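You operate a simulated robot arm through the tools that you are given. There is no shell and no other tool.

Carry out the task below with a simulated two-armed robot. There is one attempt and no reset: what you move stays moved.

TASK
Gauge the hole of the 12 mm drilled block on the check plate.
Fine: lock the green clamp, try the next pin up first (it must stay out) and park it; then push the pin of that size home.

It is judged by the outcome, as a careful person would: the job done as asked, and still so three seconds after it is handed in. It fails if anything else is knocked over, pushed out of place, dropped, spilled or broken.

THE ROBOT
Two 7-joint arms with two-finger grippers on one trunk that stands fixed in place. Base frame: the origin is at the foot of the trunk, x ahead of it, y to its left, z up; the work surface is at about z = 85. Readings come in cm, rad, newtons and seconds.
The left shoulder is at [6, 12.3, 102], the right one opposite. With the tool pointing down near the work surface each hand reaches from about 34 to 80 cm from the base axis, measured 20 degrees to its own side. Payload 1.47 kg a hand.
The tool frame of a hand sits at the grasp point between the pads (the TCP): z along the fingers, y along the line on which they close. The tips reach 1.6 cm beyond it. The gripper opens to 8.7 cm; its body begins 5.5 cm behind the TCP.
Orientation is that of the tool frame in the base frame, as a unit quaternion [w, x, y, z]. With the fingers straight down and closing along the base's y, the tool's x points along the base's -x, its y along +y and its z along -z.

THE INTERFACE
- The arms move only by the tool nudge_tool. It takes "left_steps", "right_steps" or both (then of equal length, played together; a hand with none holds still); each is a list of rows, each an object of numbers (a shift or turn left out is 0, a gripper value left out holds the last): "x", "y", "z": the shift along the tool's x, y, z in m; "rx", "ry", "rz": the turn, a rotation vector about the tool's x, y, z in rad; "claw": the gripper command, from -1 (shut) to 1 (fully open), values between in proportion. In form: [{"x": .., "y": .., "z": .., "rx": .., "ry": .., "rz": .., "claw": ..}, ...]. A call has 1 to 20 rows; each row shifts and turns the commanded pose from where the row before left it, along the tool's axes as they then stand. Rows are played at 5 a second. More than 5 cm and 0.15 rad between two rows, or a gripper value outside its range, and nothing of the call is played. Where a pose cannot be reached the arm comes as near as it can. A force on the tool above 90 N (or 10 N above the force at the start of the call, whichever is more), or a blocked arm, ends the call early, and 0.2 s more pass. The fingers move at their own pace (about 15.3 cm/s each) and stop on an object; they squeeze with about 21 N. The grip force told is the motor's: it shows also when the fingers shut on nothing. Time passes only in rows, and 0.2 s behind the last, so rows that do not move let the fingers close. It gives the time, the measured TCP pose, the force on the tool (base axes), the opening and the grip force at its end, in the units of the frame above (readings bear some noise), with the torque about the TCP (base axes, N m) and any sound that the robot's microphone picked up, and new pictures: "show" is both (left out), scene, wrist or none (wrist: the cameras of the hands that moved).
- Cameras (640 x 400 px; columns grow to the right, rows downward): "scene" is now at [6.77, -6.9, 158.93]; the picture's right is [-0.75, -0.66, 0.00], its down [-0.44, 0.51, -0.74] and it looks along [0.48, -0.56, -0.67] (base axes); focal length 288 px, centre (320, 200). "left" rides on the left gripper at [7.3, -1.2, -9] in its tool frame; the picture's right is [0.16, 0.99, 0.00], its down [-0.72, 0.12, -0.68] and it looks along [-0.67, 0.11, 0.73] (tool axes); focal length 247 px, centre (320, 200). "right" rides on the right gripper at [7.3, 1.2, -9] in its tool frame; the picture's right is [-0.16, 0.99, 0.00], its down [-0.72, -0.12, -0.68] and it looks along [-0.67, -0.11, 0.73] (tool axes); focal length 247 px, centre (320, 200). There is no depth. A picture from a camera that has moved, and an enlarged one, comes with that camera's place and axes in the base frame and with its lens. The place of the scene camera against the robot may be out by one fixed shift of up to 1.2 cm in any direction.
- move_column(by): moves the trunk up (or, below 0, down) by that many cm; the arms and the scene camera ride with it, the base frame stays. It gives what a move gives, with no picture.
- aim_head(pan, tilt): turns the head with the scene camera to pan (to the left, within 2.094 rad either way) and tilt (down, from -0.506 to 1.204), counted from straight ahead of the robot. It gives what a move gives, and a new picture of the scene camera.
- inspect(camera, box): a new picture of the part [left, top, right, bottom] of that camera's present view, enlarged. No time passes.
- job_done(): hands the job in; it is judged then, once.

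Places have to be worked out from the pictures, the camera data and where the tool is seen. Open the grippers and draw the arms clear of the work before you hand the job in, unless the task says otherwise.

The tools are called after "Emit:" as a command line: name --argument value ..., lists and objects as JSON in quotes. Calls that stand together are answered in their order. nudge_tool: Moves the arms, as the interface text tells. Its arguments: {"type":"object","properties":{"left_steps":{"type":"array","items":{"type":"object","properties":{"x":{"type":"number"},"y":{"type":"number"},"z":{"type":"number"},"rx":{"type":"number"},"ry":{"type":"number"},"rz":{"type":"number"},"claw":{"type":"number"}}}},"right_steps":{"type":"array","items":{"type":"object","properties":{"x":{"type":"number"},"y":{"type":"number"},"z":{"type":"number"},"rx":{"type":"number"},"ry":{"type":"number"},"rz":{"type":"number"},"claw":{"type":"number"}}}},"show":{"type":"string","enum":["both","scene","wrist","none"]}},"required":[]} The other tools are called the same way: move_column (by) moves the trunk up or down; aim_head (pan, tilt) turns the head that bears the scene camera; inspect (camera, box) takes an enlarged picture of a part of a camera's view; job_done () hands the job in.

At the start:

```text
time_s: 0.0
left_tcp_pos: [50.59, -6.61, 123.56]
left_tcp_rot: [0.0, 0.0, 1.0, 0.0]
left_wrist_force: [0.0, -0.2, 0.7]
left_moment: [0.0, 0.01, -0.02]
left_gripper_width: 8.69
left_grip_force: 0.0
right_tcp_pos: [42.33, -48.27, 124.19]
right_tcp_rot: [0.0, 0.0, 1.0, -0.001]
right_wrist_force: [-0.2, 0.3, 1.1]
right_moment: [-0.03, 0.02, 0.04]
right_gripper_width: 8.7
right_grip_force: 0.0
trunk travel left (down, up): [-17.5, 5.5]
head pan, tilt (commanded): [-0.855, 0.74]
```

scene: 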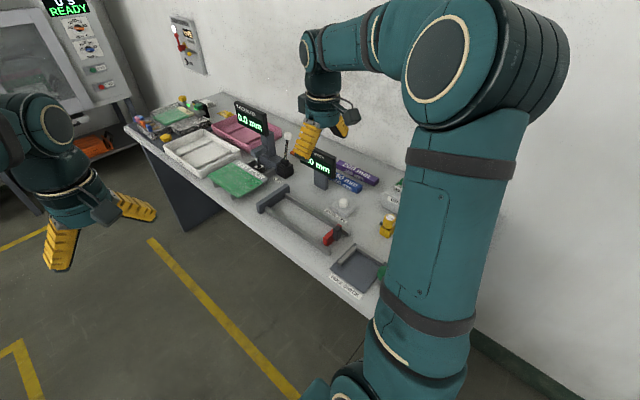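
right: 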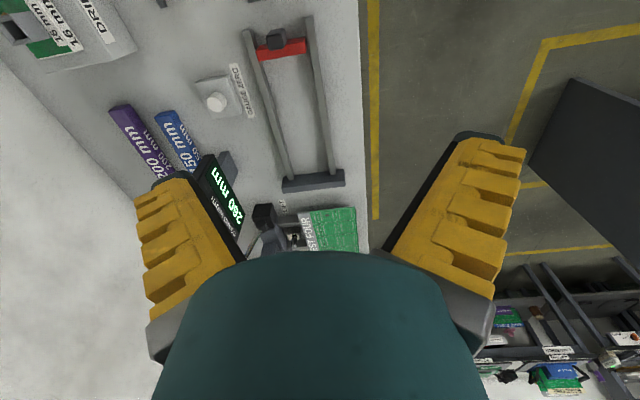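
left: 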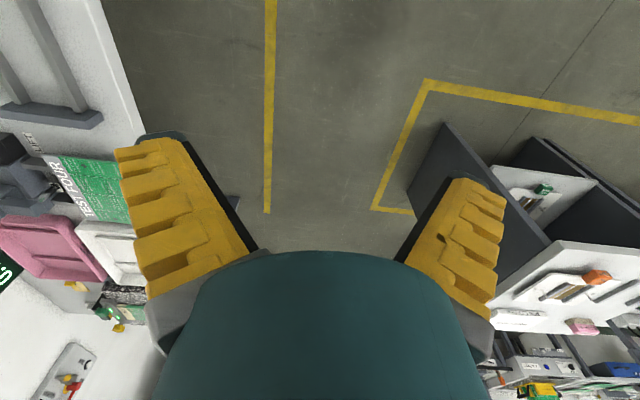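

I see a bench to the robot's right with several fixtures; the drilled block and plate are not yet clear. I'll turn the head to look for the 12 mm drilled block, clamp and pins.

Emit:
aim_head --pan -1.3 --tilt 0.9

```text
time_s: 0.9
left_tcp_pos: [50.63, -6.6, 123.48]
left_tcp_rot: [0.0, 0.0, 1.0, 0.0]
left_wrist_force: [0.2, 0.3, -0.6]
left_moment: [0.0, -0.04, 0.0]
left_gripper_width: 8.72
left_grip_force: 0.1
right_tcp_pos: [42.45, -48.27, 124.15]
right_tcp_rot: [0.0, 0.0, 1.0, 0.0]
right_wrist_force: [0.6, 0.3, 0.0]
right_moment: [0.0, -0.01, 0.0]
right_gripper_width: 8.69
right_grip_force: 0.0
trunk travel left (down, up): [-17.5, 5.5]
head pan, tilt (commanded): [-1.3, 0.901]
camera scene: at [3.32, -7.88, 157.65], right [-0.96, -0.27, 0.0], down [-0.21, 0.75, -0.62], along [0.17, -0.6, -0.78], focal length 288 px, centre (320, 200)
```

scene: 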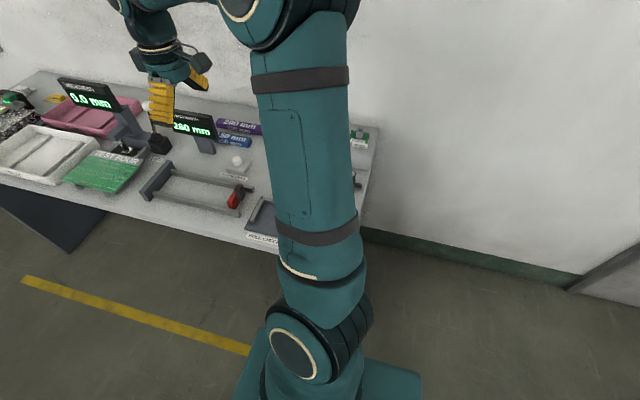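

The right arm hides the part of the bench with the "HOLE CHECK" plate. I'll enlarge that zone in both views.

Emit:
inspect --camera "scene" --box '[60, 80, 400, 290]'

Emit:
inspect --camera "right" --box '[0, 0, 380, 260]'

```text
1.88 times, centred on (230, 185) of scene
camera zoom: at [3.32, -7.88, 157.65], right [-0.96, -0.27, 0.0], down [-0.21, 0.75, -0.62], along [0.17, -0.6, -0.78], focal length 541 px, centre (489, 228)
```

zoom: 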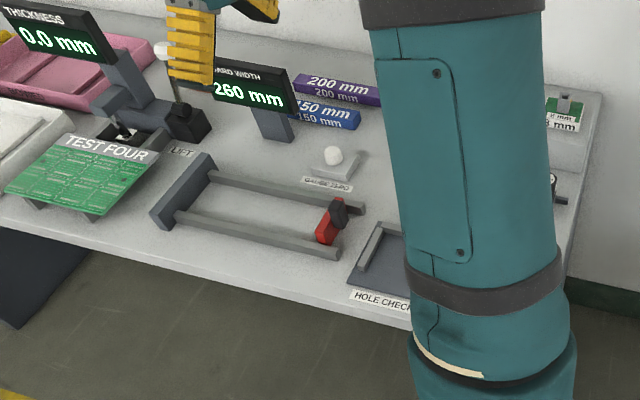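

```text
1.54 times, centred on (190, 130) of right
camera zoom: at [35.13, -47.24, 133.09], right [0.16, 0.99, 0.0], down [0.72, -0.12, 0.68], along [0.67, -0.11, -0.73], focal length 380 px, centre (520, 308)
```

zoom: 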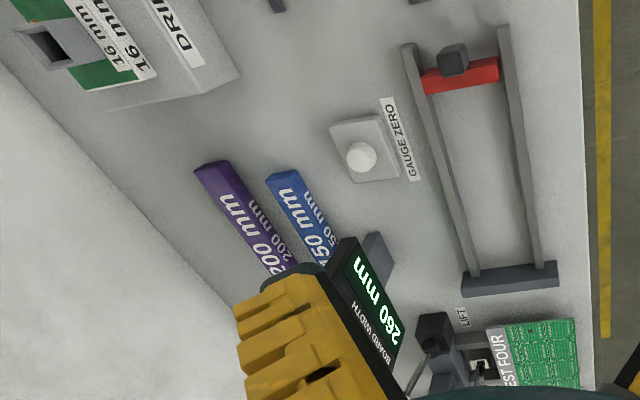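

The HOLE CHECK plate sits around (32,-51), partly behind the right arm, and the drilled tray lies farther back at lower x. I'll turn the right hand so its camera looks toward the wall and see that zone.

Emit:
nudge_tool --right_steps '[{"rz": 0.143}, {"rz": 0.143}, {"rz": 0.143}, {"rz": 0.143}, {"rz": 0.143}, {"rz": 0.143}, {"rz": 0.143}, {"rz": 0.143}, {"rz": 0.143}, {"rz": 0.143}, {"rz": 0.1408}]'

```text
time_s: 3.3
left_tcp_pos: [50.54, -6.7, 123.46]
left_tcp_rot: [0.0, 0.0, 1.0, 0.0]
left_wrist_force: [0.0, -0.4, -0.1]
left_moment: [-0.01, 0.03, 0.02]
left_gripper_width: 8.7
left_grip_force: 0.1
right_tcp_pos: [42.48, -48.32, 124.12]
right_tcp_rot: [0.0, 0.708, 0.706, 0.001]
right_wrist_force: [-0.5, -0.2, 0.7]
right_moment: [0.0, 0.0, -0.01]
right_gripper_width: 8.72
right_grip_force: 0.0
trunk travel left (down, up): [-17.5, 5.5]
head pan, tilt (commanded): [-1.3, 0.901]
camera scene: at [3.32, -7.89, 157.65], right [-0.96, -0.27, 0.0], down [-0.21, 0.76, -0.62], along [0.17, -0.6, -0.78], focal length 288 px, centre (320, 200)
camera right: at [43.6, -41.13, 133.07], right [0.99, -0.16, 0.0], down [-0.12, -0.72, 0.68], along [-0.11, -0.67, -0.73], focal length 247 px, centre (320, 200)
```

scene: 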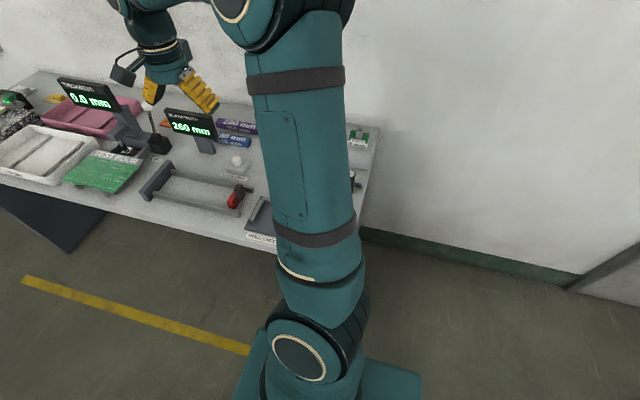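
right: 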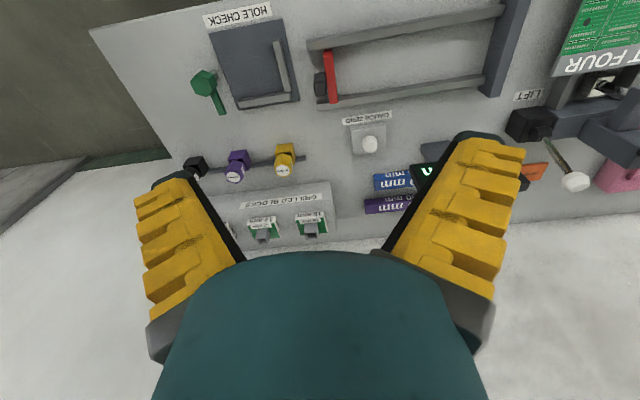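

Now I can see the HOLE CHECK plate with an L-shaped fence, a green clamp lever, three pins in a rack, and a tray of drilled blocks. Let me enlarge.

Emit:
inspect --camera "right" --box '[90, 0, 340, 160]'

Emit:
inspect --camera "right" --box '[160, 120, 360, 250]'

```text
2.50 times, centred on (215, 80) of right
camera zoom: at [43.6, -41.13, 133.07], right [0.99, -0.16, 0.0], down [-0.12, -0.72, 0.68], along [-0.11, -0.67, -0.73], focal length 617 px, centre (582, 500)
```

zoom: 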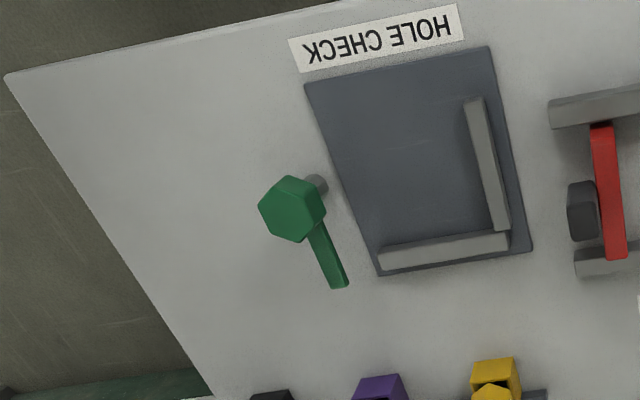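

```text
3.08 times, centred on (260, 185) of right
camera zoom: at [43.6, -41.13, 133.07], right [0.99, -0.16, 0.0], down [-0.12, -0.72, 0.68], along [-0.11, -0.67, -0.73], focal length 760 px, centre (505, 246)
```

zoom: 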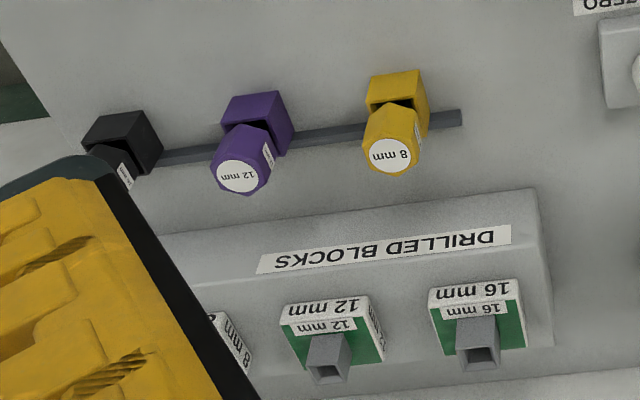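

Pins are 8 mm yellow (~(31,-69)), 12 mm purple (~(20,-69)) and black, likely 16 mm (~(11,-68)); the blocks sit in a tray near y≈-87. I'll move the right hand closer above for a more detailed look.

Emit:
nudge_tool --right_steps '[{"x": -0.007, "y": -0.034, "z": 0.02}, {"x": -0.007, "y": -0.034, "z": 0.02}, {"x": -0.007, "y": -0.034, "z": 0.02}, {"x": -0.007, "y": -0.034, "z": 0.02}, {"x": -0.007, "y": -0.034, "z": 0.02}, {"x": -0.007, "y": -0.034, "z": 0.02}]'

```text
time_s: 4.7
left_tcp_pos: [50.63, -6.81, 123.54]
left_tcp_rot: [0.0, -0.001, 1.0, 0.0]
left_wrist_force: [0.4, 0.4, -0.2]
left_moment: [0.01, -0.03, -0.01]
left_gripper_width: 8.72
left_grip_force: 0.1
right_tcp_pos: [22.06, -52.55, 112.21]
right_tcp_rot: [0.001, 0.706, 0.708, 0.0]
right_wrist_force: [-0.2, -0.1, -0.1]
right_moment: [-0.03, 0.0, -0.01]
right_gripper_width: 8.72
right_grip_force: 0.0
trunk travel left (down, up): [-17.5, 5.5]
head pan, tilt (commanded): [-1.3, 0.901]
camera scene: at [3.28, -7.9, 157.65], right [-0.96, -0.27, 0.0], down [-0.21, 0.76, -0.62], along [0.17, -0.6, -0.78], focal length 288 px, centre (320, 200)
camera right: at [23.24, -45.29, 121.13], right [0.99, -0.16, 0.0], down [-0.12, -0.72, 0.68], along [-0.11, -0.67, -0.73], focal length 247 px, centre (320, 200)
```

scene: 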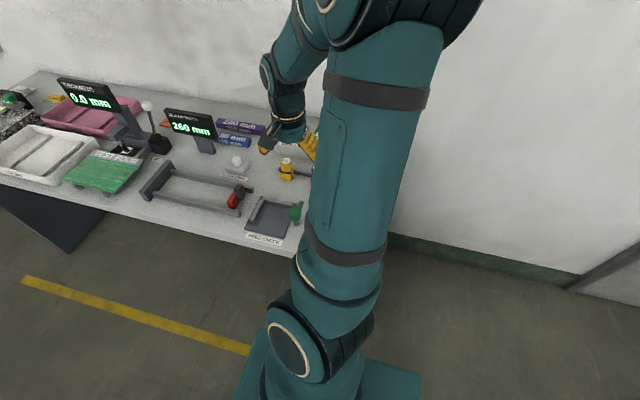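
right: 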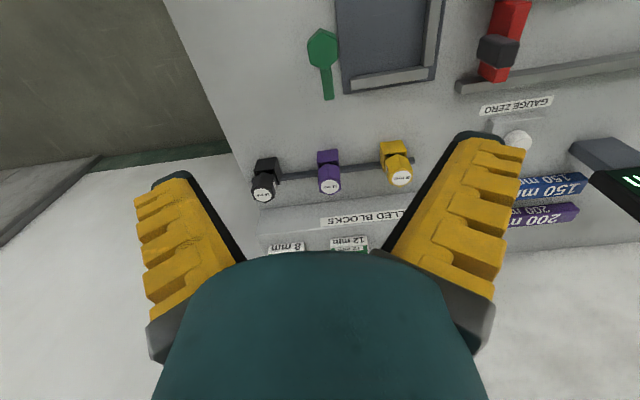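

Emit:
inspect --camera "right" --box '[230, 120, 440, 252]'

Emit:
inspect --camera "right" --box '[280, 0, 480, 125]'

```text
3.03 times, centred on (335, 186) of right
camera zoom: at [23.24, -45.29, 121.13], right [0.99, -0.16, 0.0], down [-0.12, -0.72, 0.68], along [-0.11, -0.67, -0.73], focal length 748 px, centre (274, 242)
```

zoom: 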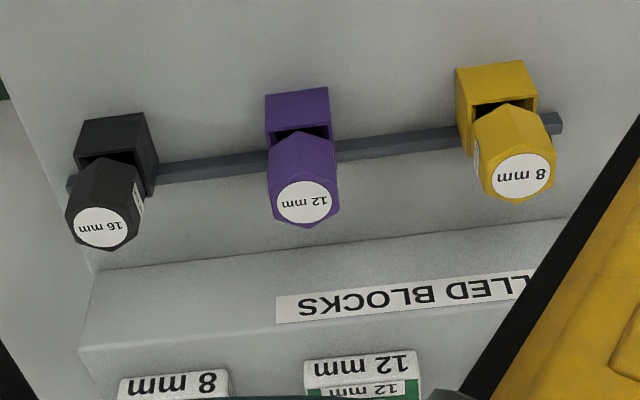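

```text
3.20 times, centred on (380, 62) of right
camera zoom: at [23.24, -45.29, 121.13], right [0.99, -0.16, 0.0], down [-0.12, -0.72, 0.68], along [-0.11, -0.67, -0.73], focal length 790 px, centre (128, 640)
```

zoom: 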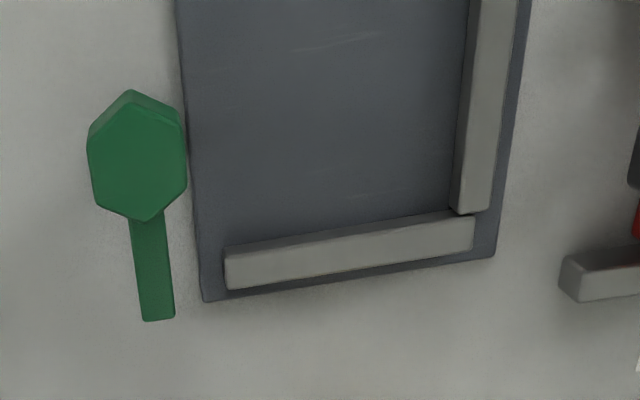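

The pins stand upright with hex heads in coloured sockets; the clamp is a green hex knob with an arm beside the plate. I'll move the hand further back to view the blocks in the tray.

Emit:
nudge_tool --right_steps '[{"x": -0.035, "z": -0.01}, {"x": -0.035, "z": -0.01}, {"x": -0.035, "z": -0.01}]' --show "wrist"

Emit:
inspect --camera "right" --box '[230, 120, 440, 252]'

```text
time_s: 5.5
left_tcp_pos: [50.72, -6.74, 123.48]
left_tcp_rot: [0.001, 0.0, 1.0, 0.0]
left_wrist_force: [0.5, -0.3, 0.6]
left_moment: [0.02, 0.0, 0.02]
left_gripper_width: 8.68
left_grip_force: 0.0
right_tcp_pos: [22.24, -63.29, 115.0]
right_tcp_rot: [-0.001, 0.707, 0.707, 0.001]
right_wrist_force: [-0.1, -0.4, 0.3]
right_moment: [0.02, 0.03, 0.01]
right_gripper_width: 8.71
right_grip_force: 0.0
trunk travel left (down, up): [-17.5, 5.5]
head pan, tilt (commanded): [-1.3, 0.901]
camera right: at [23.38, -56.03, 123.95], right [0.99, -0.16, 0.0], down [-0.12, -0.72, 0.68], along [-0.11, -0.67, -0.73], focal length 247 px, centre (320, 200)
```

right: 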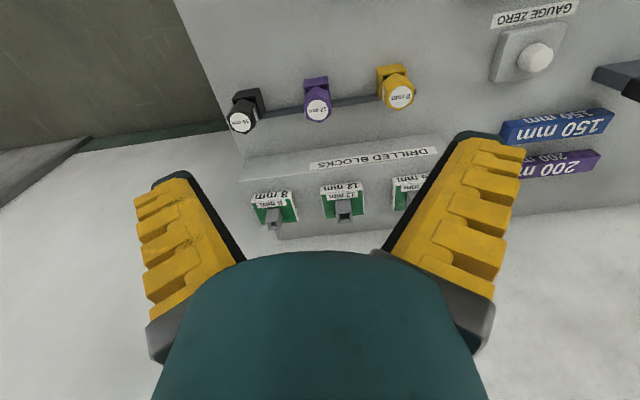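

```text
3.03 times, centred on (335, 186) of right
camera zoom: at [23.38, -56.03, 123.95], right [0.99, -0.16, 0.0], down [-0.12, -0.72, 0.68], along [-0.11, -0.67, -0.73], focal length 748 px, centre (274, 242)
```

zoom: 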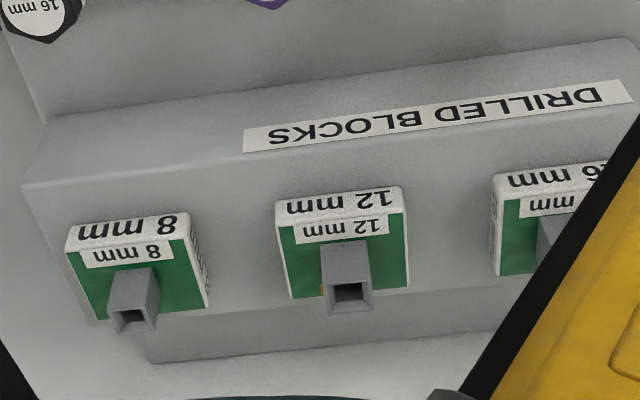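

The 12 mm block is a green slab (~7×5.5×2 cm) with a grey square boss holding the hole, centred about (22.8,-85.5), top z≈97; the purple head's top is near (21.2,-67.6,94.5). I'll draw back and tilt the hand for a flatter side view.

Emit:
nudge_tool --right_steps '[{"x": 0.043, "z": 0.005}, {"x": 0.043, "z": 0.005}, {"x": 0.043, "z": 0.005}, {"ry": -0.15}, {"ry": -0.15}, {"ry": -0.15}, {"ry": -0.15}]' --show "wrist"

Emit:
inspect --camera "right" --box '[200, 40, 440, 190]'

```text
time_s: 7.1
left_tcp_pos: [50.55, -6.57, 123.45]
left_tcp_rot: [0.0, 0.0, 1.0, 0.0]
left_wrist_force: [0.1, -0.1, 0.3]
left_moment: [0.02, -0.01, 0.05]
left_gripper_width: 8.68
left_grip_force: 0.1
right_tcp_pos: [22.13, -50.11, 113.77]
right_tcp_rot: [0.21, 0.675, 0.676, -0.209]
right_wrist_force: [-1.0, 1.1, 0.4]
right_moment: [0.01, 0.01, -0.02]
right_gripper_width: 8.69
right_grip_force: 0.0
trunk travel left (down, up): [-17.5, 5.5]
head pan, tilt (commanded): [-1.3, 0.901]
camera right: at [23.16, -39.09, 116.91], right [0.99, -0.13, 0.09], down [-0.12, -0.21, 0.97], along [-0.11, -0.97, -0.23], focal length 247 px, centre (320, 200)
```

right: 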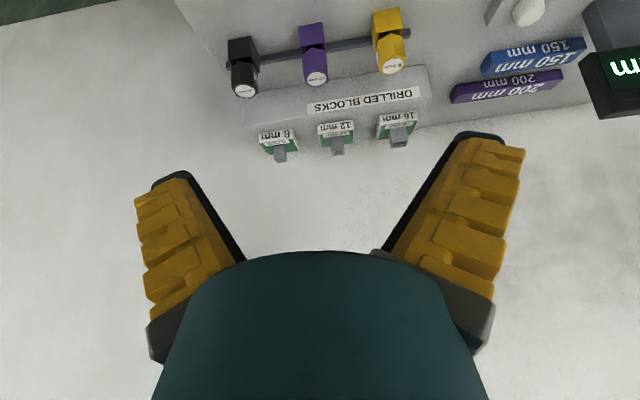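

```text
2.67 times, centred on (320, 115) of right
camera zoom: at [23.16, -39.09, 116.91], right [0.99, -0.13, 0.09], down [-0.12, -0.21, 0.97], along [-0.11, -0.97, -0.23], focal length 659 px, centre (320, 427)
```

zoom: 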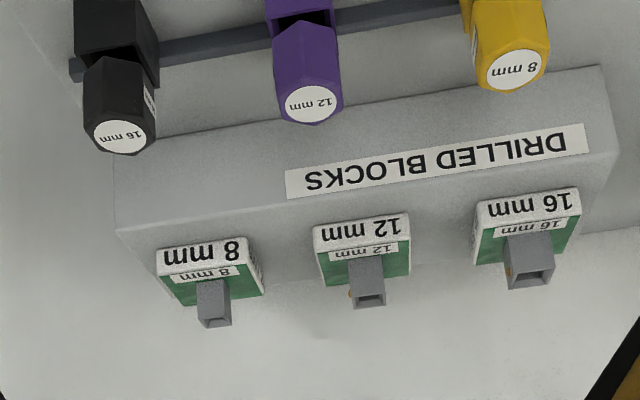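

Emit:
inspect --camera "right" --box '[305, 110, 385, 160]'

Emit:
inspect --camera "right" --box '[215, 5, 345, 100]'

```text
8.00 times, centred on (345, 135) of right
camera zoom: at [23.16, -39.09, 116.91], right [0.99, -0.13, 0.09], down [-0.12, -0.21, 0.97], along [-0.11, -0.97, -0.23], focal length 1976 px, centre (120, 720)
```

zoom: 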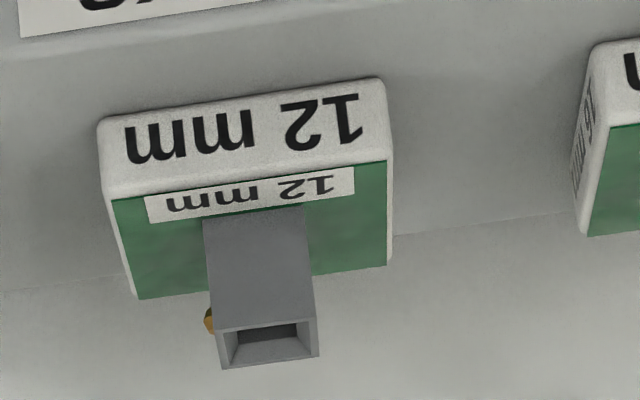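

```text
4.21 times, centred on (280, 52) of right
camera zoom: at [23.16, -39.09, 116.91], right [0.99, -0.13, 0.09], down [-0.12, -0.21, 0.97], along [-0.11, -0.97, -0.23], focal length 1040 px, centre (488, 821)
```

zoom: 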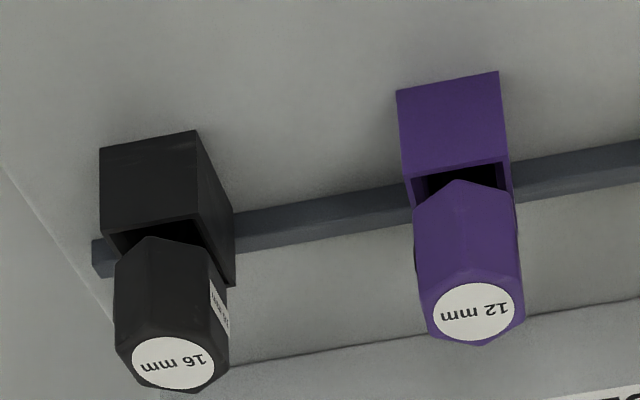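

The pins are tall hex heads above square sockets, and the clamp knob's hex is near (22.5,-51.6) with top z≈90. I'll untilt and hover above the clamp knob to check its place against the tool axis.

Emit:
nudge_tool --right_steps '[{"ry": 0.15}, {"ry": 0.15}, {"ry": 0.15}, {"ry": 0.15}, {"x": -0.005, "y": 0.001, "z": 0.035}, {"x": -0.005, "y": 0.001, "z": 0.035}, {"x": -0.005, "y": 0.002, "z": 0.037}]'

Emit:
inspect --camera "right" --box '[220, 0, 540, 200]'

```text
time_s: 8.7
left_tcp_pos: [50.72, -6.67, 123.43]
left_tcp_rot: [0.0, -0.001, 1.0, 0.001]
left_wrist_force: [-0.2, 0.1, 0.9]
left_moment: [0.0, 0.01, -0.01]
left_gripper_width: 8.68
left_grip_force: 0.0
right_tcp_pos: [22.59, -51.84, 102.84]
right_tcp_rot: [0.0, 0.708, 0.707, -0.001]
right_wrist_force: [0.5, 0.4, -0.3]
right_moment: [0.01, 0.02, 0.0]
right_gripper_width: 8.71
right_grip_force: 0.0
trunk travel left (down, up): [-17.5, 5.5]
head pan, tilt (commanded): [-1.3, 0.901]
camera scene: at [3.42, -7.98, 157.64], right [-0.96, -0.27, 0.0], down [-0.21, 0.76, -0.62], along [0.17, -0.6, -0.78], focal length 288 px, centre (320, 200)
camera right: at [23.72, -44.55, 111.76], right [0.99, -0.16, 0.0], down [-0.12, -0.72, 0.68], along [-0.11, -0.67, -0.73], focal length 247 px, centre (320, 200)
```

scene: 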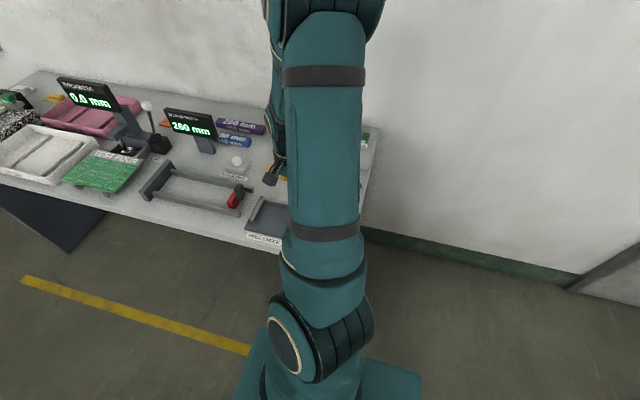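
right: 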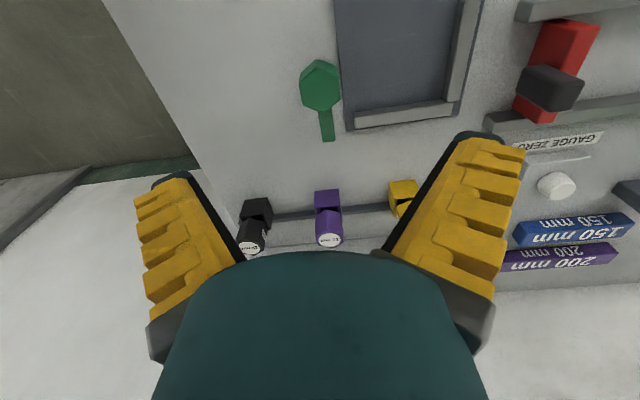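

```text
2.00 times, centred on (380, 100) of right
camera zoom: at [23.72, -44.55, 111.76], right [0.99, -0.16, 0.0], down [-0.12, -0.72, 0.68], along [-0.11, -0.67, -0.73], focal length 494 px, centre (200, 400)
```

zoom: 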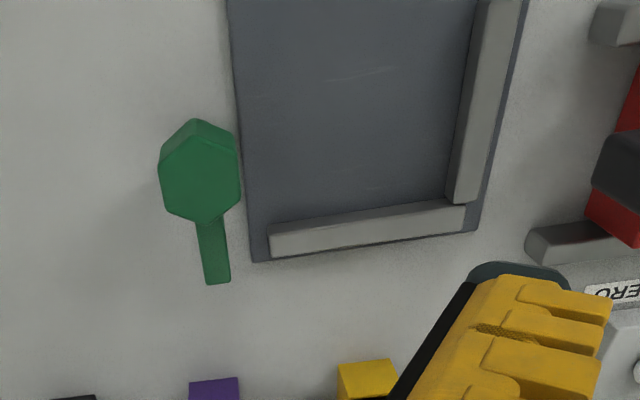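

The knob lines up with the tool axis just as predicted, at (22.6,-51.8), top z≈90.2. Next I'll go over the 12 mm block to test reach and see the boss closely.

Emit:
nudge_tool --right_steps '[{"z": -0.04}, {"x": -0.04, "z": -0.02}, {"x": -0.045}, {"x": -0.045}, {"x": -0.045}, {"x": -0.045}, {"x": -0.045}]' --show "wrist"

Emit:
inspect --camera "right" --box '[220, 60, 460, 210]'

```text
time_s: 10.3
left_tcp_pos: [50.64, -6.79, 123.41]
left_tcp_rot: [0.001, 0.0, 1.0, 0.0]
left_wrist_force: [0.4, -0.7, -1.1]
left_moment: [0.04, -0.02, 0.03]
left_gripper_width: 8.7
left_grip_force: 0.0
right_tcp_pos: [22.28, -78.42, 109.11]
right_tcp_rot: [-0.001, 0.707, 0.707, 0.001]
right_wrist_force: [0.3, -0.1, -0.7]
right_moment: [0.05, 0.02, 0.01]
right_gripper_width: 8.69
right_grip_force: 0.1
trunk travel left (down, up): [-17.5, 5.5]
head pan, tilt (commanded): [-1.3, 0.901]
camera right: at [23.42, -71.18, 118.01], right [0.99, -0.16, 0.0], down [-0.12, -0.73, 0.68], along [-0.11, -0.67, -0.73], focal length 247 px, centre (320, 200)
```

right: 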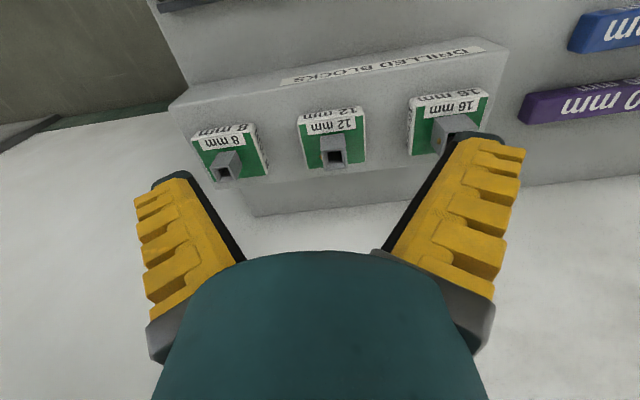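

```text
2.67 times, centred on (340, 135) of right
camera zoom: at [23.42, -71.18, 118.01], right [0.99, -0.16, 0.0], down [-0.12, -0.73, 0.68], along [-0.11, -0.67, -0.73], focal length 659 px, centre (267, 373)
```

zoom: 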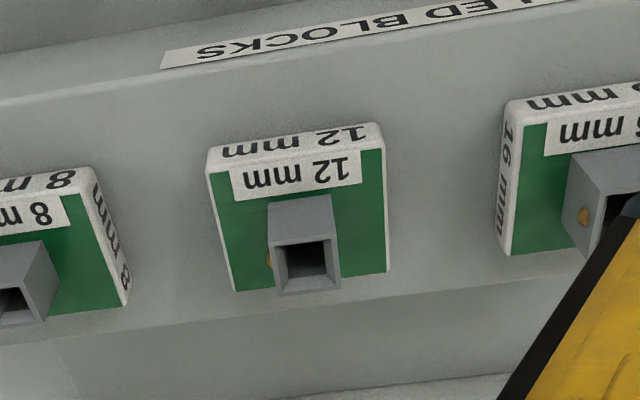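

The boss of the 12 mm block is centred at about (22.65,-85.4), 2.4 cm square, with a small orange nub on its -x face, so I'll grip its ±y faces. I'll turn the hand back to close along y and hover over the boss with the fingers partly open.

Emit:
nudge_tool --right_steps '[{"rz": -0.1428}, {"rz": -0.1428}, {"rz": -0.1428}, {"rz": -0.1428}, {"rz": -0.1428}, {"rz": -0.1428}, {"rz": -0.1428}, {"rz": -0.1428}, {"rz": -0.1428}, {"rz": -0.1428}, {"rz": -0.1428}, {"x": -0.002, "y": -0.035, "z": 0.02, "claw": 0.1}, {"x": -0.002, "y": -0.035, "z": 0.02, "claw": 0.1}, {"claw": 0.1}]'

Emit:
inspect --camera "right" --box '[220, 60, 460, 210]'

```text
time_s: 13.3
left_tcp_pos: [50.56, -6.55, 123.38]
left_tcp_rot: [0.0, 0.0, 1.0, 0.0]
left_wrist_force: [-0.2, 0.1, 0.2]
left_moment: [-0.02, 0.0, 0.0]
left_gripper_width: 8.7
left_grip_force: 0.2
right_tcp_pos: [22.84, -85.08, 105.03]
right_tcp_rot: [0.001, 0.0, 1.0, 0.0]
right_wrist_force: [0.5, 0.8, -0.2]
right_moment: [0.02, 0.0, 0.02]
right_gripper_width: 5.31
right_grip_force: 3.4
trunk travel left (down, up): [-17.5, 5.5]
head pan, tilt (commanded): [-1.3, 0.901]
camera scene: at [3.3, -7.76, 157.67], right [-0.96, -0.27, 0.0], down [-0.21, 0.75, -0.62], along [0.17, -0.6, -0.78], focal length 288 px, centre (320, 200)
camera right: at [15.56, -83.91, 113.92], right [0.16, 0.99, 0.0], down [0.72, -0.12, 0.68], along [0.67, -0.11, -0.73], focal length 247 px, centre (320, 200)
```

scene: 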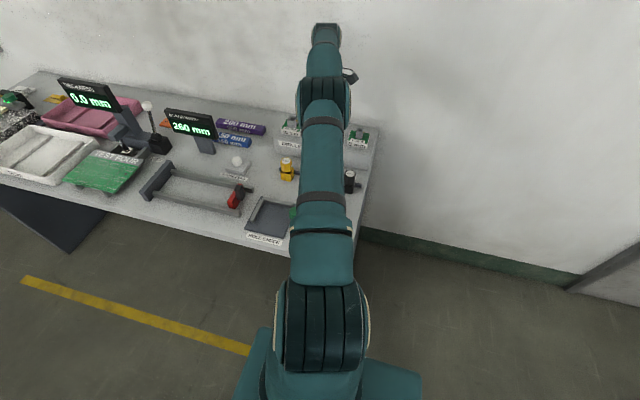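
right: 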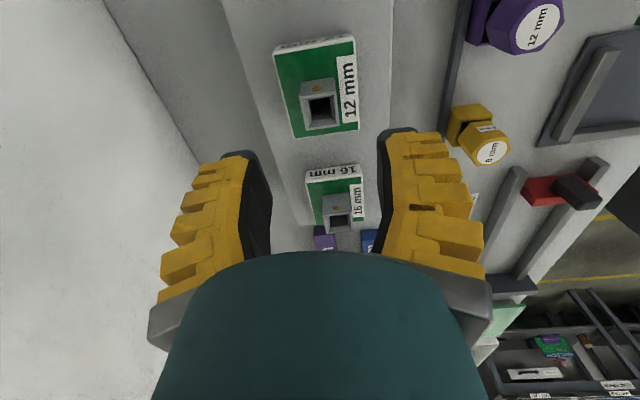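

```text
2.67 times, centred on (340, 135) of right
camera zoom: at [15.56, -83.91, 113.92], right [0.16, 0.99, 0.0], down [0.72, -0.12, 0.68], along [0.67, -0.11, -0.73], focal length 659 px, centre (267, 373)
```

zoom: 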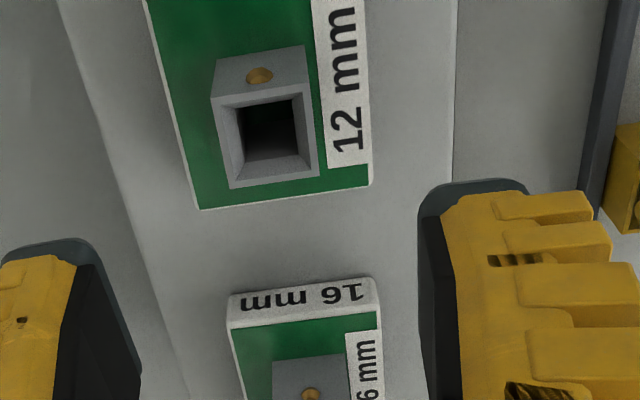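

The boss sits right on the tool axis (col 320, row ~113) at the expected depth. I'll lower the open fingers around it to TCP z≈96.2, then look.

Emit:
nudge_tool --right_steps '[{"z": 0.025}, {"z": 0.025}, {"z": 0.02}, {"z": 0.018}, {}]' --show "wrist"

Emit:
inspect --camera "right" --box '[220, 100, 460, 250]'

```text
time_s: 14.5
left_tcp_pos: [50.55, -6.6, 123.48]
left_tcp_rot: [0.0, 0.0, 1.0, 0.0]
left_wrist_force: [0.0, -1.0, -0.7]
left_moment: [0.0, 0.03, 0.04]
left_gripper_width: 8.68
left_grip_force: 0.0
right_tcp_pos: [22.87, -85.17, 95.88]
right_tcp_rot: [0.0, 0.0, 1.0, 0.0]
right_wrist_force: [0.6, 0.4, -0.8]
right_moment: [0.0, 0.0, 0.0]
right_gripper_width: 5.34
right_grip_force: 3.4
trunk travel left (down, up): [-17.5, 5.5]
head pan, tilt (commanded): [-1.3, 0.901]
camera right: at [15.57, -84.07, 104.86], right [0.16, 0.99, 0.0], down [0.72, -0.12, 0.68], along [0.67, -0.11, -0.73], focal length 247 px, centre (320, 200)
```

right: 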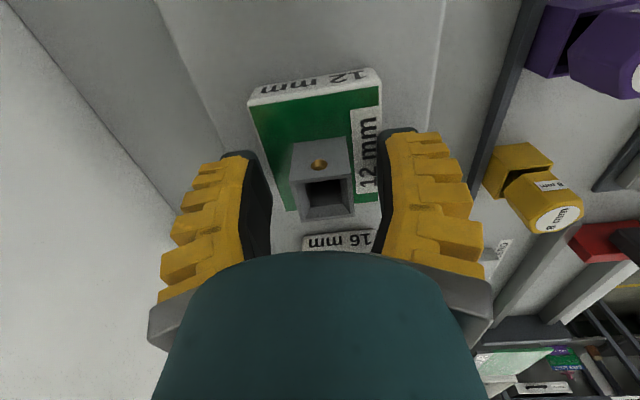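

```text
2.67 times, centred on (340, 175) of right
camera zoom: at [15.57, -84.07, 104.86], right [0.16, 0.99, 0.0], down [0.72, -0.12, 0.68], along [0.67, -0.11, -0.73], focal length 659 px, centre (267, 267)
```

zoom: 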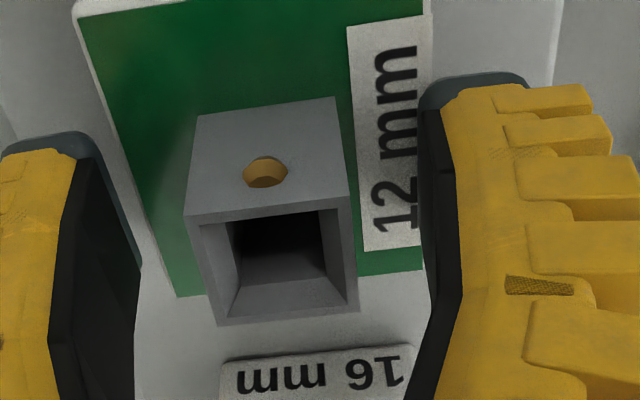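

The boss is centred between the fingers with the tips just above the green slab. I'll close the gripper on it.

Emit:
nudge_tool --right_steps '[{"claw": -0.2}, {"claw": -0.6}, {"claw": -1}, {"claw": -1}, {"claw": -1}]' --show "wrist"

```text
time_s: 15.7
left_tcp_pos: [50.69, -6.6, 123.53]
left_tcp_rot: [0.0, 0.0, 1.0, 0.001]
left_wrist_force: [0.3, 0.3, 0.3]
left_moment: [0.04, -0.01, -0.02]
left_gripper_width: 8.7
left_grip_force: 0.0
right_tcp_pos: [22.92, -85.23, 96.09]
right_tcp_rot: [-0.001, 0.0, 1.0, -0.002]
right_wrist_force: [-0.1, -2.4, 6.0]
right_moment: [-0.01, 0.03, 0.01]
right_gripper_width: 2.01
right_grip_force: 20.8
trunk travel left (down, up): [-17.5, 5.5]
head pan, tilt (commanded): [-1.3, 0.901]
camera right: at [15.57, -84.07, 104.96], right [0.16, 0.99, 0.0], down [0.72, -0.12, 0.68], along [0.67, -0.11, -0.73], focal length 247 px, centre (320, 200)
```

right: 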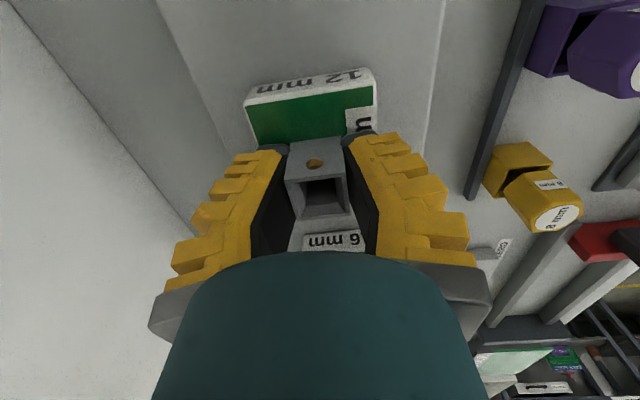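

The grip is solid (20.8 N on the boss). I'll lift straight up and check that the block comes along.

Emit:
nudge_tool --right_steps '[{"z": -0.01}, {"z": -0.02}, {"z": -0.03}, {"z": -0.03}, {"z": -0.02}, {}]' --show "both"

```text
time_s: 17.1
left_tcp_pos: [50.75, -6.57, 123.5]
left_tcp_rot: [0.0, 0.0, 1.0, 0.0]
left_wrist_force: [0.3, -0.2, 0.4]
left_moment: [0.0, -0.01, -0.01]
left_gripper_width: 8.71
left_grip_force: 0.1
right_tcp_pos: [23.03, -85.24, 107.12]
right_tcp_rot: [0.0, 0.0, 1.0, 0.0]
right_wrist_force: [0.0, 0.5, -1.4]
right_moment: [-0.01, -0.02, -0.04]
right_gripper_width: 1.78
right_grip_force: 20.7
trunk travel left (down, up): [-17.5, 5.5]
head pan, tilt (commanded): [-1.3, 0.901]
camera scene: at [3.32, -7.9, 157.65], right [-0.96, -0.27, 0.0], down [-0.21, 0.76, -0.62], along [0.17, -0.6, -0.78], focal length 288 px, centre (320, 200)
camera right: at [15.69, -84.07, 116.04], right [0.16, 0.99, 0.0], down [0.72, -0.12, 0.68], along [0.67, -0.11, -0.73], focal length 247 px, centre (320, 200)
```

scene: 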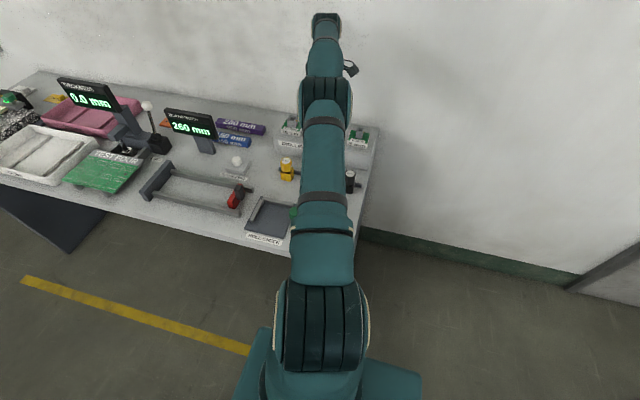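
right: 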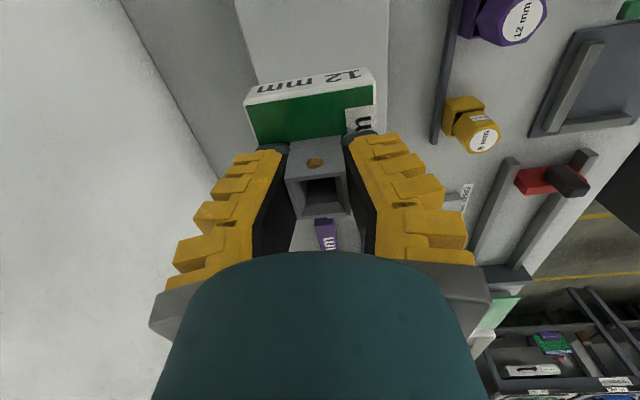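

The block is lifted cleanly. Now I'll carry it over to a point just short of the plate's fence corner, staying high.

Emit:
nudge_tool --right_steps '[{"x": -0.0078, "y": 0.0323}, {"x": -0.0078, "y": 0.0323}, {"x": -0.0078, "y": 0.0323}, {"x": -0.0078, "y": 0.0323}, {"x": -0.0078, "y": 0.0323}, {"x": -0.0078, "y": 0.0323}, {"x": -0.0078, "y": 0.0323}, {"x": -0.0078, "y": 0.0323}, {"x": -0.0078, "y": 0.0323}, {"x": -0.0078, "y": 0.0323}, {}]' --show "both"

```text
time_s: 19.5
left_tcp_pos: [50.67, -6.67, 123.45]
left_tcp_rot: [-0.001, 0.0, 1.0, 0.0]
left_wrist_force: [0.1, -0.1, -0.8]
left_moment: [0.0, 0.03, -0.01]
left_gripper_width: 8.7
left_grip_force: 0.1
right_tcp_pos: [30.57, -53.1, 107.12]
right_tcp_rot: [-0.001, 0.0, 1.0, 0.0]
right_wrist_force: [-0.1, -1.0, -1.3]
right_moment: [0.03, 0.02, 0.02]
right_gripper_width: 1.76
right_grip_force: 20.9
trunk travel left (down, up): [-17.5, 5.5]
head pan, tilt (commanded): [-1.3, 0.901]
camera scene: at [3.33, -7.96, 157.65], right [-0.96, -0.27, 0.0], down [-0.21, 0.76, -0.62], along [0.17, -0.6, -0.78], focal length 288 px, centre (320, 200)
camera right: at [23.32, -51.91, 116.0], right [0.16, 0.99, 0.0], down [0.72, -0.12, 0.68], along [0.67, -0.11, -0.73], focal length 247 px, centre (320, 200)
```

scene: 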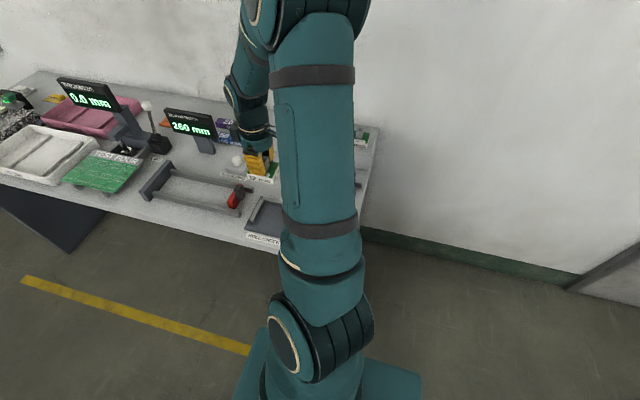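
right: 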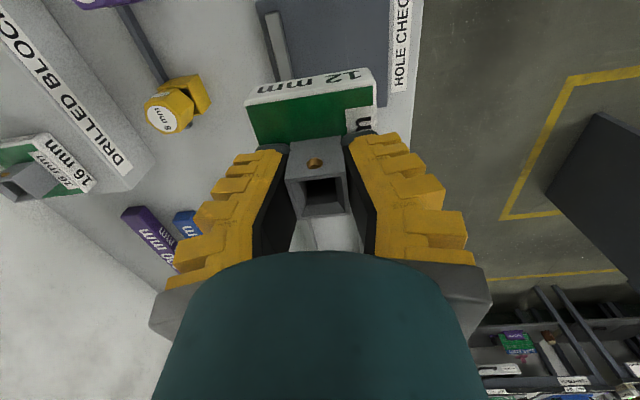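

Still holding well, hovering over the plate. I'll lower to about 3 cm above the plate and check the alignment with the fences.

Emit:
nudge_tool --right_steps '[{"z": 0.035}, {"z": 0.035}, {"z": 0.035}, {"z": 0.035}, {}]' --show "wrist"

Emit:
inspect --camera "right" --box '[180, 0, 460, 175]'

```text
time_s: 20.7
left_tcp_pos: [50.6, -6.6, 123.59]
left_tcp_rot: [0.0, 0.0, 1.0, 0.0]
left_wrist_force: [1.1, -0.2, 0.8]
left_moment: [-0.03, 0.0, 0.04]
left_gripper_width: 8.66
left_grip_force: 0.0
right_tcp_pos: [30.63, -52.84, 93.01]
right_tcp_rot: [0.001, 0.0, 1.0, 0.0]
right_wrist_force: [-0.1, 0.9, -1.4]
right_moment: [0.0, -0.01, 0.0]
right_gripper_width: 1.75
right_grip_force: 20.8
trunk travel left (down, up): [-17.5, 5.5]
head pan, tilt (commanded): [-1.3, 0.901]
camera right: at [23.4, -51.75, 101.85], right [0.16, 0.99, 0.0], down [0.72, -0.12, 0.68], along [0.67, -0.11, -0.73], focal length 247 px, centre (320, 200)
```

right: 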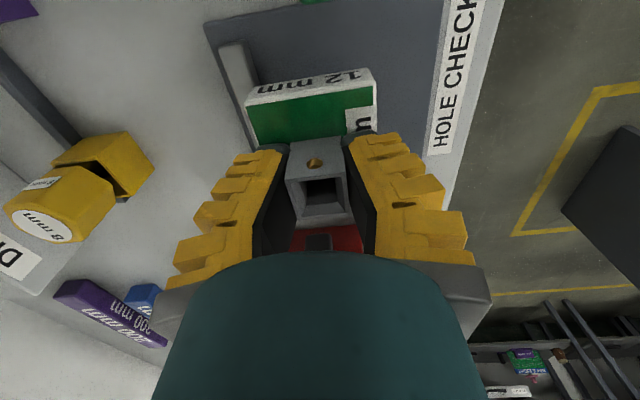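

```text
2.29 times, centred on (320, 88) of right
camera zoom: at [23.4, -51.75, 101.85], right [0.16, 0.99, 0.0], down [0.72, -0.12, 0.68], along [0.67, -0.11, -0.73], focal length 564 px, centre (320, 457)
```

zoom: 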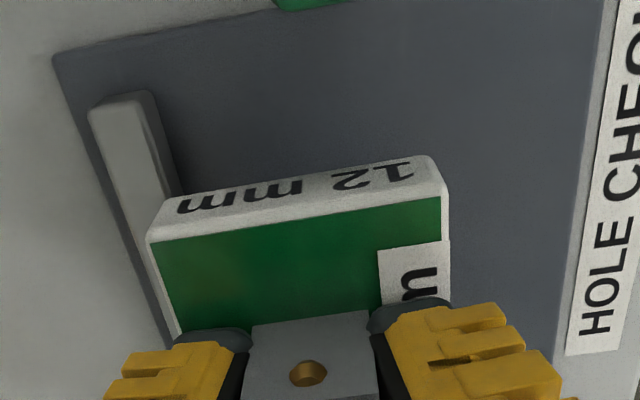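

The block hangs square: its -x edge at 27.1 and -y edge at -55.5, about 0.7 cm clear of both fences. I'll lower toward the plate and shift most of the way toward the corner.

Emit:
nudge_tool --right_steps '[{"z": 0.01}, {"z": 0.01, "x": -0.002, "y": -0.002}, {"z": 0.005, "x": -0.002, "y": -0.002}, {"z": 0.002}, {}]' --show "wrist"

Emit:
inspect --camera "right" --box '[180, 0, 460, 175]'

```text
time_s: 21.9
left_tcp_pos: [50.54, -6.66, 123.49]
left_tcp_rot: [-0.001, -0.001, 1.0, 0.001]
left_wrist_force: [-0.1, -0.1, 0.8]
left_moment: [0.02, -0.02, -0.01]
left_gripper_width: 8.7
left_grip_force: 0.1
right_tcp_pos: [31.06, -53.29, 90.42]
right_tcp_rot: [0.0, 0.0, 1.0, 0.0]
right_wrist_force: [0.1, 3.2, 0.9]
right_moment: [0.09, -0.04, -0.03]
right_gripper_width: 1.8
right_grip_force: 21.4
trunk travel left (down, up): [-17.5, 5.5]
head pan, tilt (commanded): [-1.3, 0.901]
camera right: at [23.77, -52.12, 99.3], right [0.16, 0.99, 0.0], down [0.72, -0.12, 0.68], along [0.67, -0.11, -0.73], focal length 247 px, centre (320, 200)
```

right: 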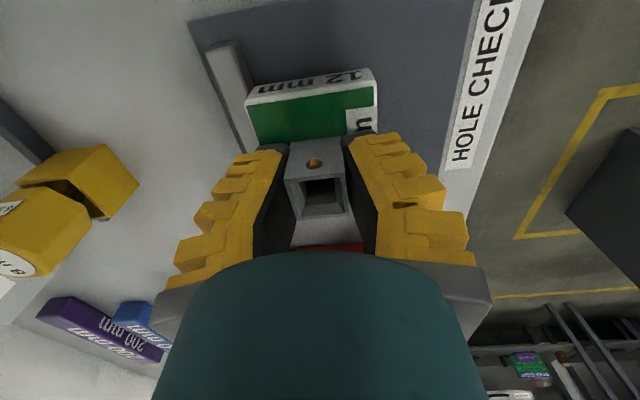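

```text
2.29 times, centred on (320, 88) of right
camera zoom: at [23.77, -52.12, 99.3], right [0.16, 0.99, 0.0], down [0.72, -0.12, 0.68], along [0.67, -0.11, -0.73], focal length 564 px, centre (320, 457)
```

zoom: 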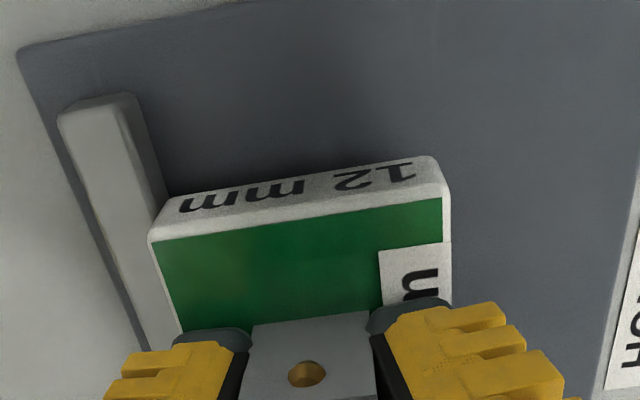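

There's a light +3 N side force in y, suggesting the block just touches the -y fence. I'll ease down in small steps until it rests on the plate.

Emit:
nudge_tool --right_steps '[{"z": 0.002}, {"z": 0.001}, {}]' --show "none"

```text
time_s: 22.7
left_tcp_pos: [50.52, -6.68, 123.46]
left_tcp_rot: [0.0, 0.001, 1.0, 0.0]
left_wrist_force: [0.8, -0.4, 0.0]
left_moment: [-0.01, -0.02, 0.03]
left_gripper_width: 8.72
left_grip_force: 0.0
right_tcp_pos: [31.1, -53.2, 90.2]
right_tcp_rot: [0.0, 0.0, 1.0, 0.001]
right_wrist_force: [-0.7, 2.2, 0.4]
right_moment: [0.07, 0.02, 0.02]
right_gripper_width: 1.79
right_grip_force: 21.3
trunk travel left (down, up): [-17.5, 5.5]
head pan, tilt (commanded): [-1.3, 0.901]
```

Emit:
nudge_tool --right_steps '[{"z": 0.002}, {"z": 0.002}, {}]' --show "none"

```text
time_s: 23.5
left_tcp_pos: [50.65, -6.64, 123.36]
left_tcp_rot: [-0.001, 0.0, 1.0, 0.0]
left_wrist_force: [-0.7, 0.6, -0.8]
left_moment: [0.01, -0.02, 0.02]
left_gripper_width: 8.7
left_grip_force: 0.0
right_tcp_pos: [31.02, -53.26, 89.89]
right_tcp_rot: [0.0, 0.0, 1.0, 0.0]
right_wrist_force: [0.3, 2.4, -1.2]
right_moment: [0.05, 0.01, 0.04]
right_gripper_width: 1.81
right_grip_force: 20.7
trunk travel left (down, up): [-17.5, 5.5]
head pan, tilt (commanded): [-1.3, 0.901]
```

No touchdown yet (z force still just the weight). Continuing down gently.

Emit:
nudge_tool --right_steps '[{"z": 0.002}, {"z": 0.002}, {}]' --show "none"

```text
time_s: 24.3
left_tcp_pos: [50.56, -6.56, 123.54]
left_tcp_rot: [0.001, 0.0, 1.0, -0.001]
left_wrist_force: [-1.0, 0.0, 0.5]
left_moment: [-0.02, -0.04, 0.02]
left_gripper_width: 8.7
left_grip_force: 0.0
right_tcp_pos: [31.06, -53.21, 89.52]
right_tcp_rot: [0.001, -0.001, 1.0, -0.001]
right_wrist_force: [0.0, 1.3, 13.6]
right_moment: [0.01, -0.06, -0.02]
right_gripper_width: 2.39
right_grip_force: 20.8
trunk travel left (down, up): [-17.5, 5.5]
head pan, tilt (commanded): [-1.3, 0.901]
```

The block has touched the plate (13.6 N). I'll ease off 1 mm and slide gently toward +x until it meets the fence, watching the forces.

Emit:
nudge_tool --right_steps '[{"z": -0.001}, {"x": -0.001}, {"x": -0.001}, {"x": -0.001}, {}]' --show "wrist"

Emit:
inspect --camera "right" --box '[180, 0, 460, 175]'

```text
time_s: 25.5
left_tcp_pos: [50.56, -6.58, 123.57]
left_tcp_rot: [0.0, 0.0, 1.0, 0.0]
left_wrist_force: [-0.4, 0.0, -0.6]
left_moment: [-0.03, 0.0, 0.01]
left_gripper_width: 8.69
left_grip_force: 0.0
right_tcp_pos: [31.23, -53.22, 89.5]
right_tcp_rot: [0.001, 0.0, 1.0, 0.0]
right_wrist_force: [-5.2, 1.0, 11.7]
right_moment: [0.04, 0.24, -0.03]
right_gripper_width: 2.39
right_grip_force: 20.7
trunk travel left (down, up): [-17.5, 5.5]
head pan, tilt (commanded): [-1.3, 0.901]
camera right: at [23.96, -52.06, 98.42], right [0.16, 0.99, 0.0], down [0.72, -0.12, 0.68], along [0.67, -0.11, -0.73], focal length 247 px, centre (320, 200)
```

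right: 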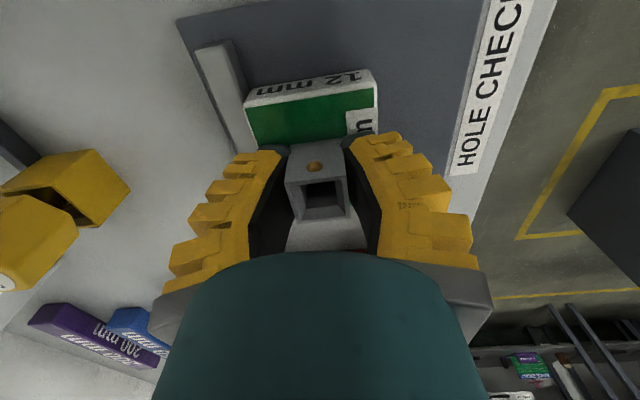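

```text
2.29 times, centred on (320, 88) of right
camera zoom: at [23.96, -52.06, 98.42], right [0.16, 0.99, 0.0], down [0.72, -0.12, 0.68], along [0.67, -0.11, -0.73], focal length 564 px, centre (320, 457)
```

zoom: 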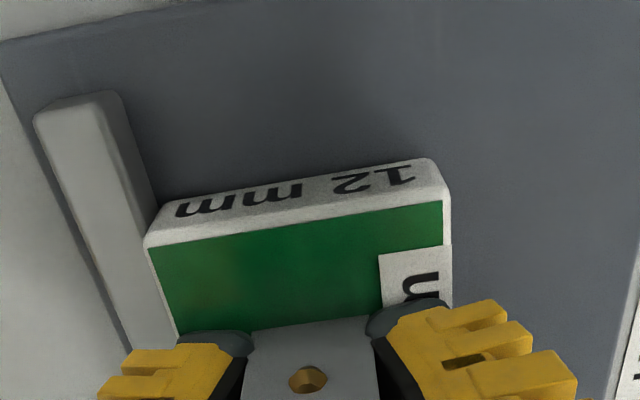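

Emit:
nudge_tool --right_steps '[{"z": -0.0015}, {}, {"x": -0.0015}, {"x": -0.0015}, {}]' --show "none"

```text
time_s: 26.7
left_tcp_pos: [50.41, -6.52, 123.4]
left_tcp_rot: [0.001, 0.001, 1.0, 0.0]
left_wrist_force: [-0.1, 0.0, 0.8]
left_moment: [0.02, -0.03, -0.02]
left_gripper_width: 8.68
left_grip_force: 0.1
right_tcp_pos: [31.42, -53.15, 89.75]
right_tcp_rot: [-0.001, 0.001, 1.0, 0.001]
right_wrist_force: [-14.4, 2.3, 2.3]
right_moment: [0.05, 0.34, 0.03]
right_gripper_width: 1.96
right_grip_force: 20.8
trunk travel left (down, up): [-17.5, 5.5]
head pan, tilt (commanded): [-1.3, 0.901]
```

The x force of -14 N with little weight means the block is against the +x fence. I'll relax that and press lightly toward the -y fence.

Emit:
nudge_tool --right_steps '[{"x": 0.002}, {"y": -0.0015}, {"y": -0.0015}, {}]' --show "none"

```text
time_s: 27.7
left_tcp_pos: [50.61, -6.36, 123.53]
left_tcp_rot: [0.0, 0.0, 1.0, 0.0]
left_wrist_force: [0.0, 0.7, 0.0]
left_moment: [0.01, 0.0, -0.01]
left_gripper_width: 8.7
left_grip_force: 0.0
right_tcp_pos: [31.41, -53.3, 89.79]
right_tcp_rot: [0.0, 0.0, 1.0, 0.001]
right_wrist_force: [-6.1, 20.8, 3.4]
right_moment: [0.31, 0.05, 0.13]
right_gripper_width: 1.91
right_grip_force: 21.3
trunk travel left (down, up): [-17.5, 5.5]
head pan, tilt (commanded): [-1.3, 0.901]
```

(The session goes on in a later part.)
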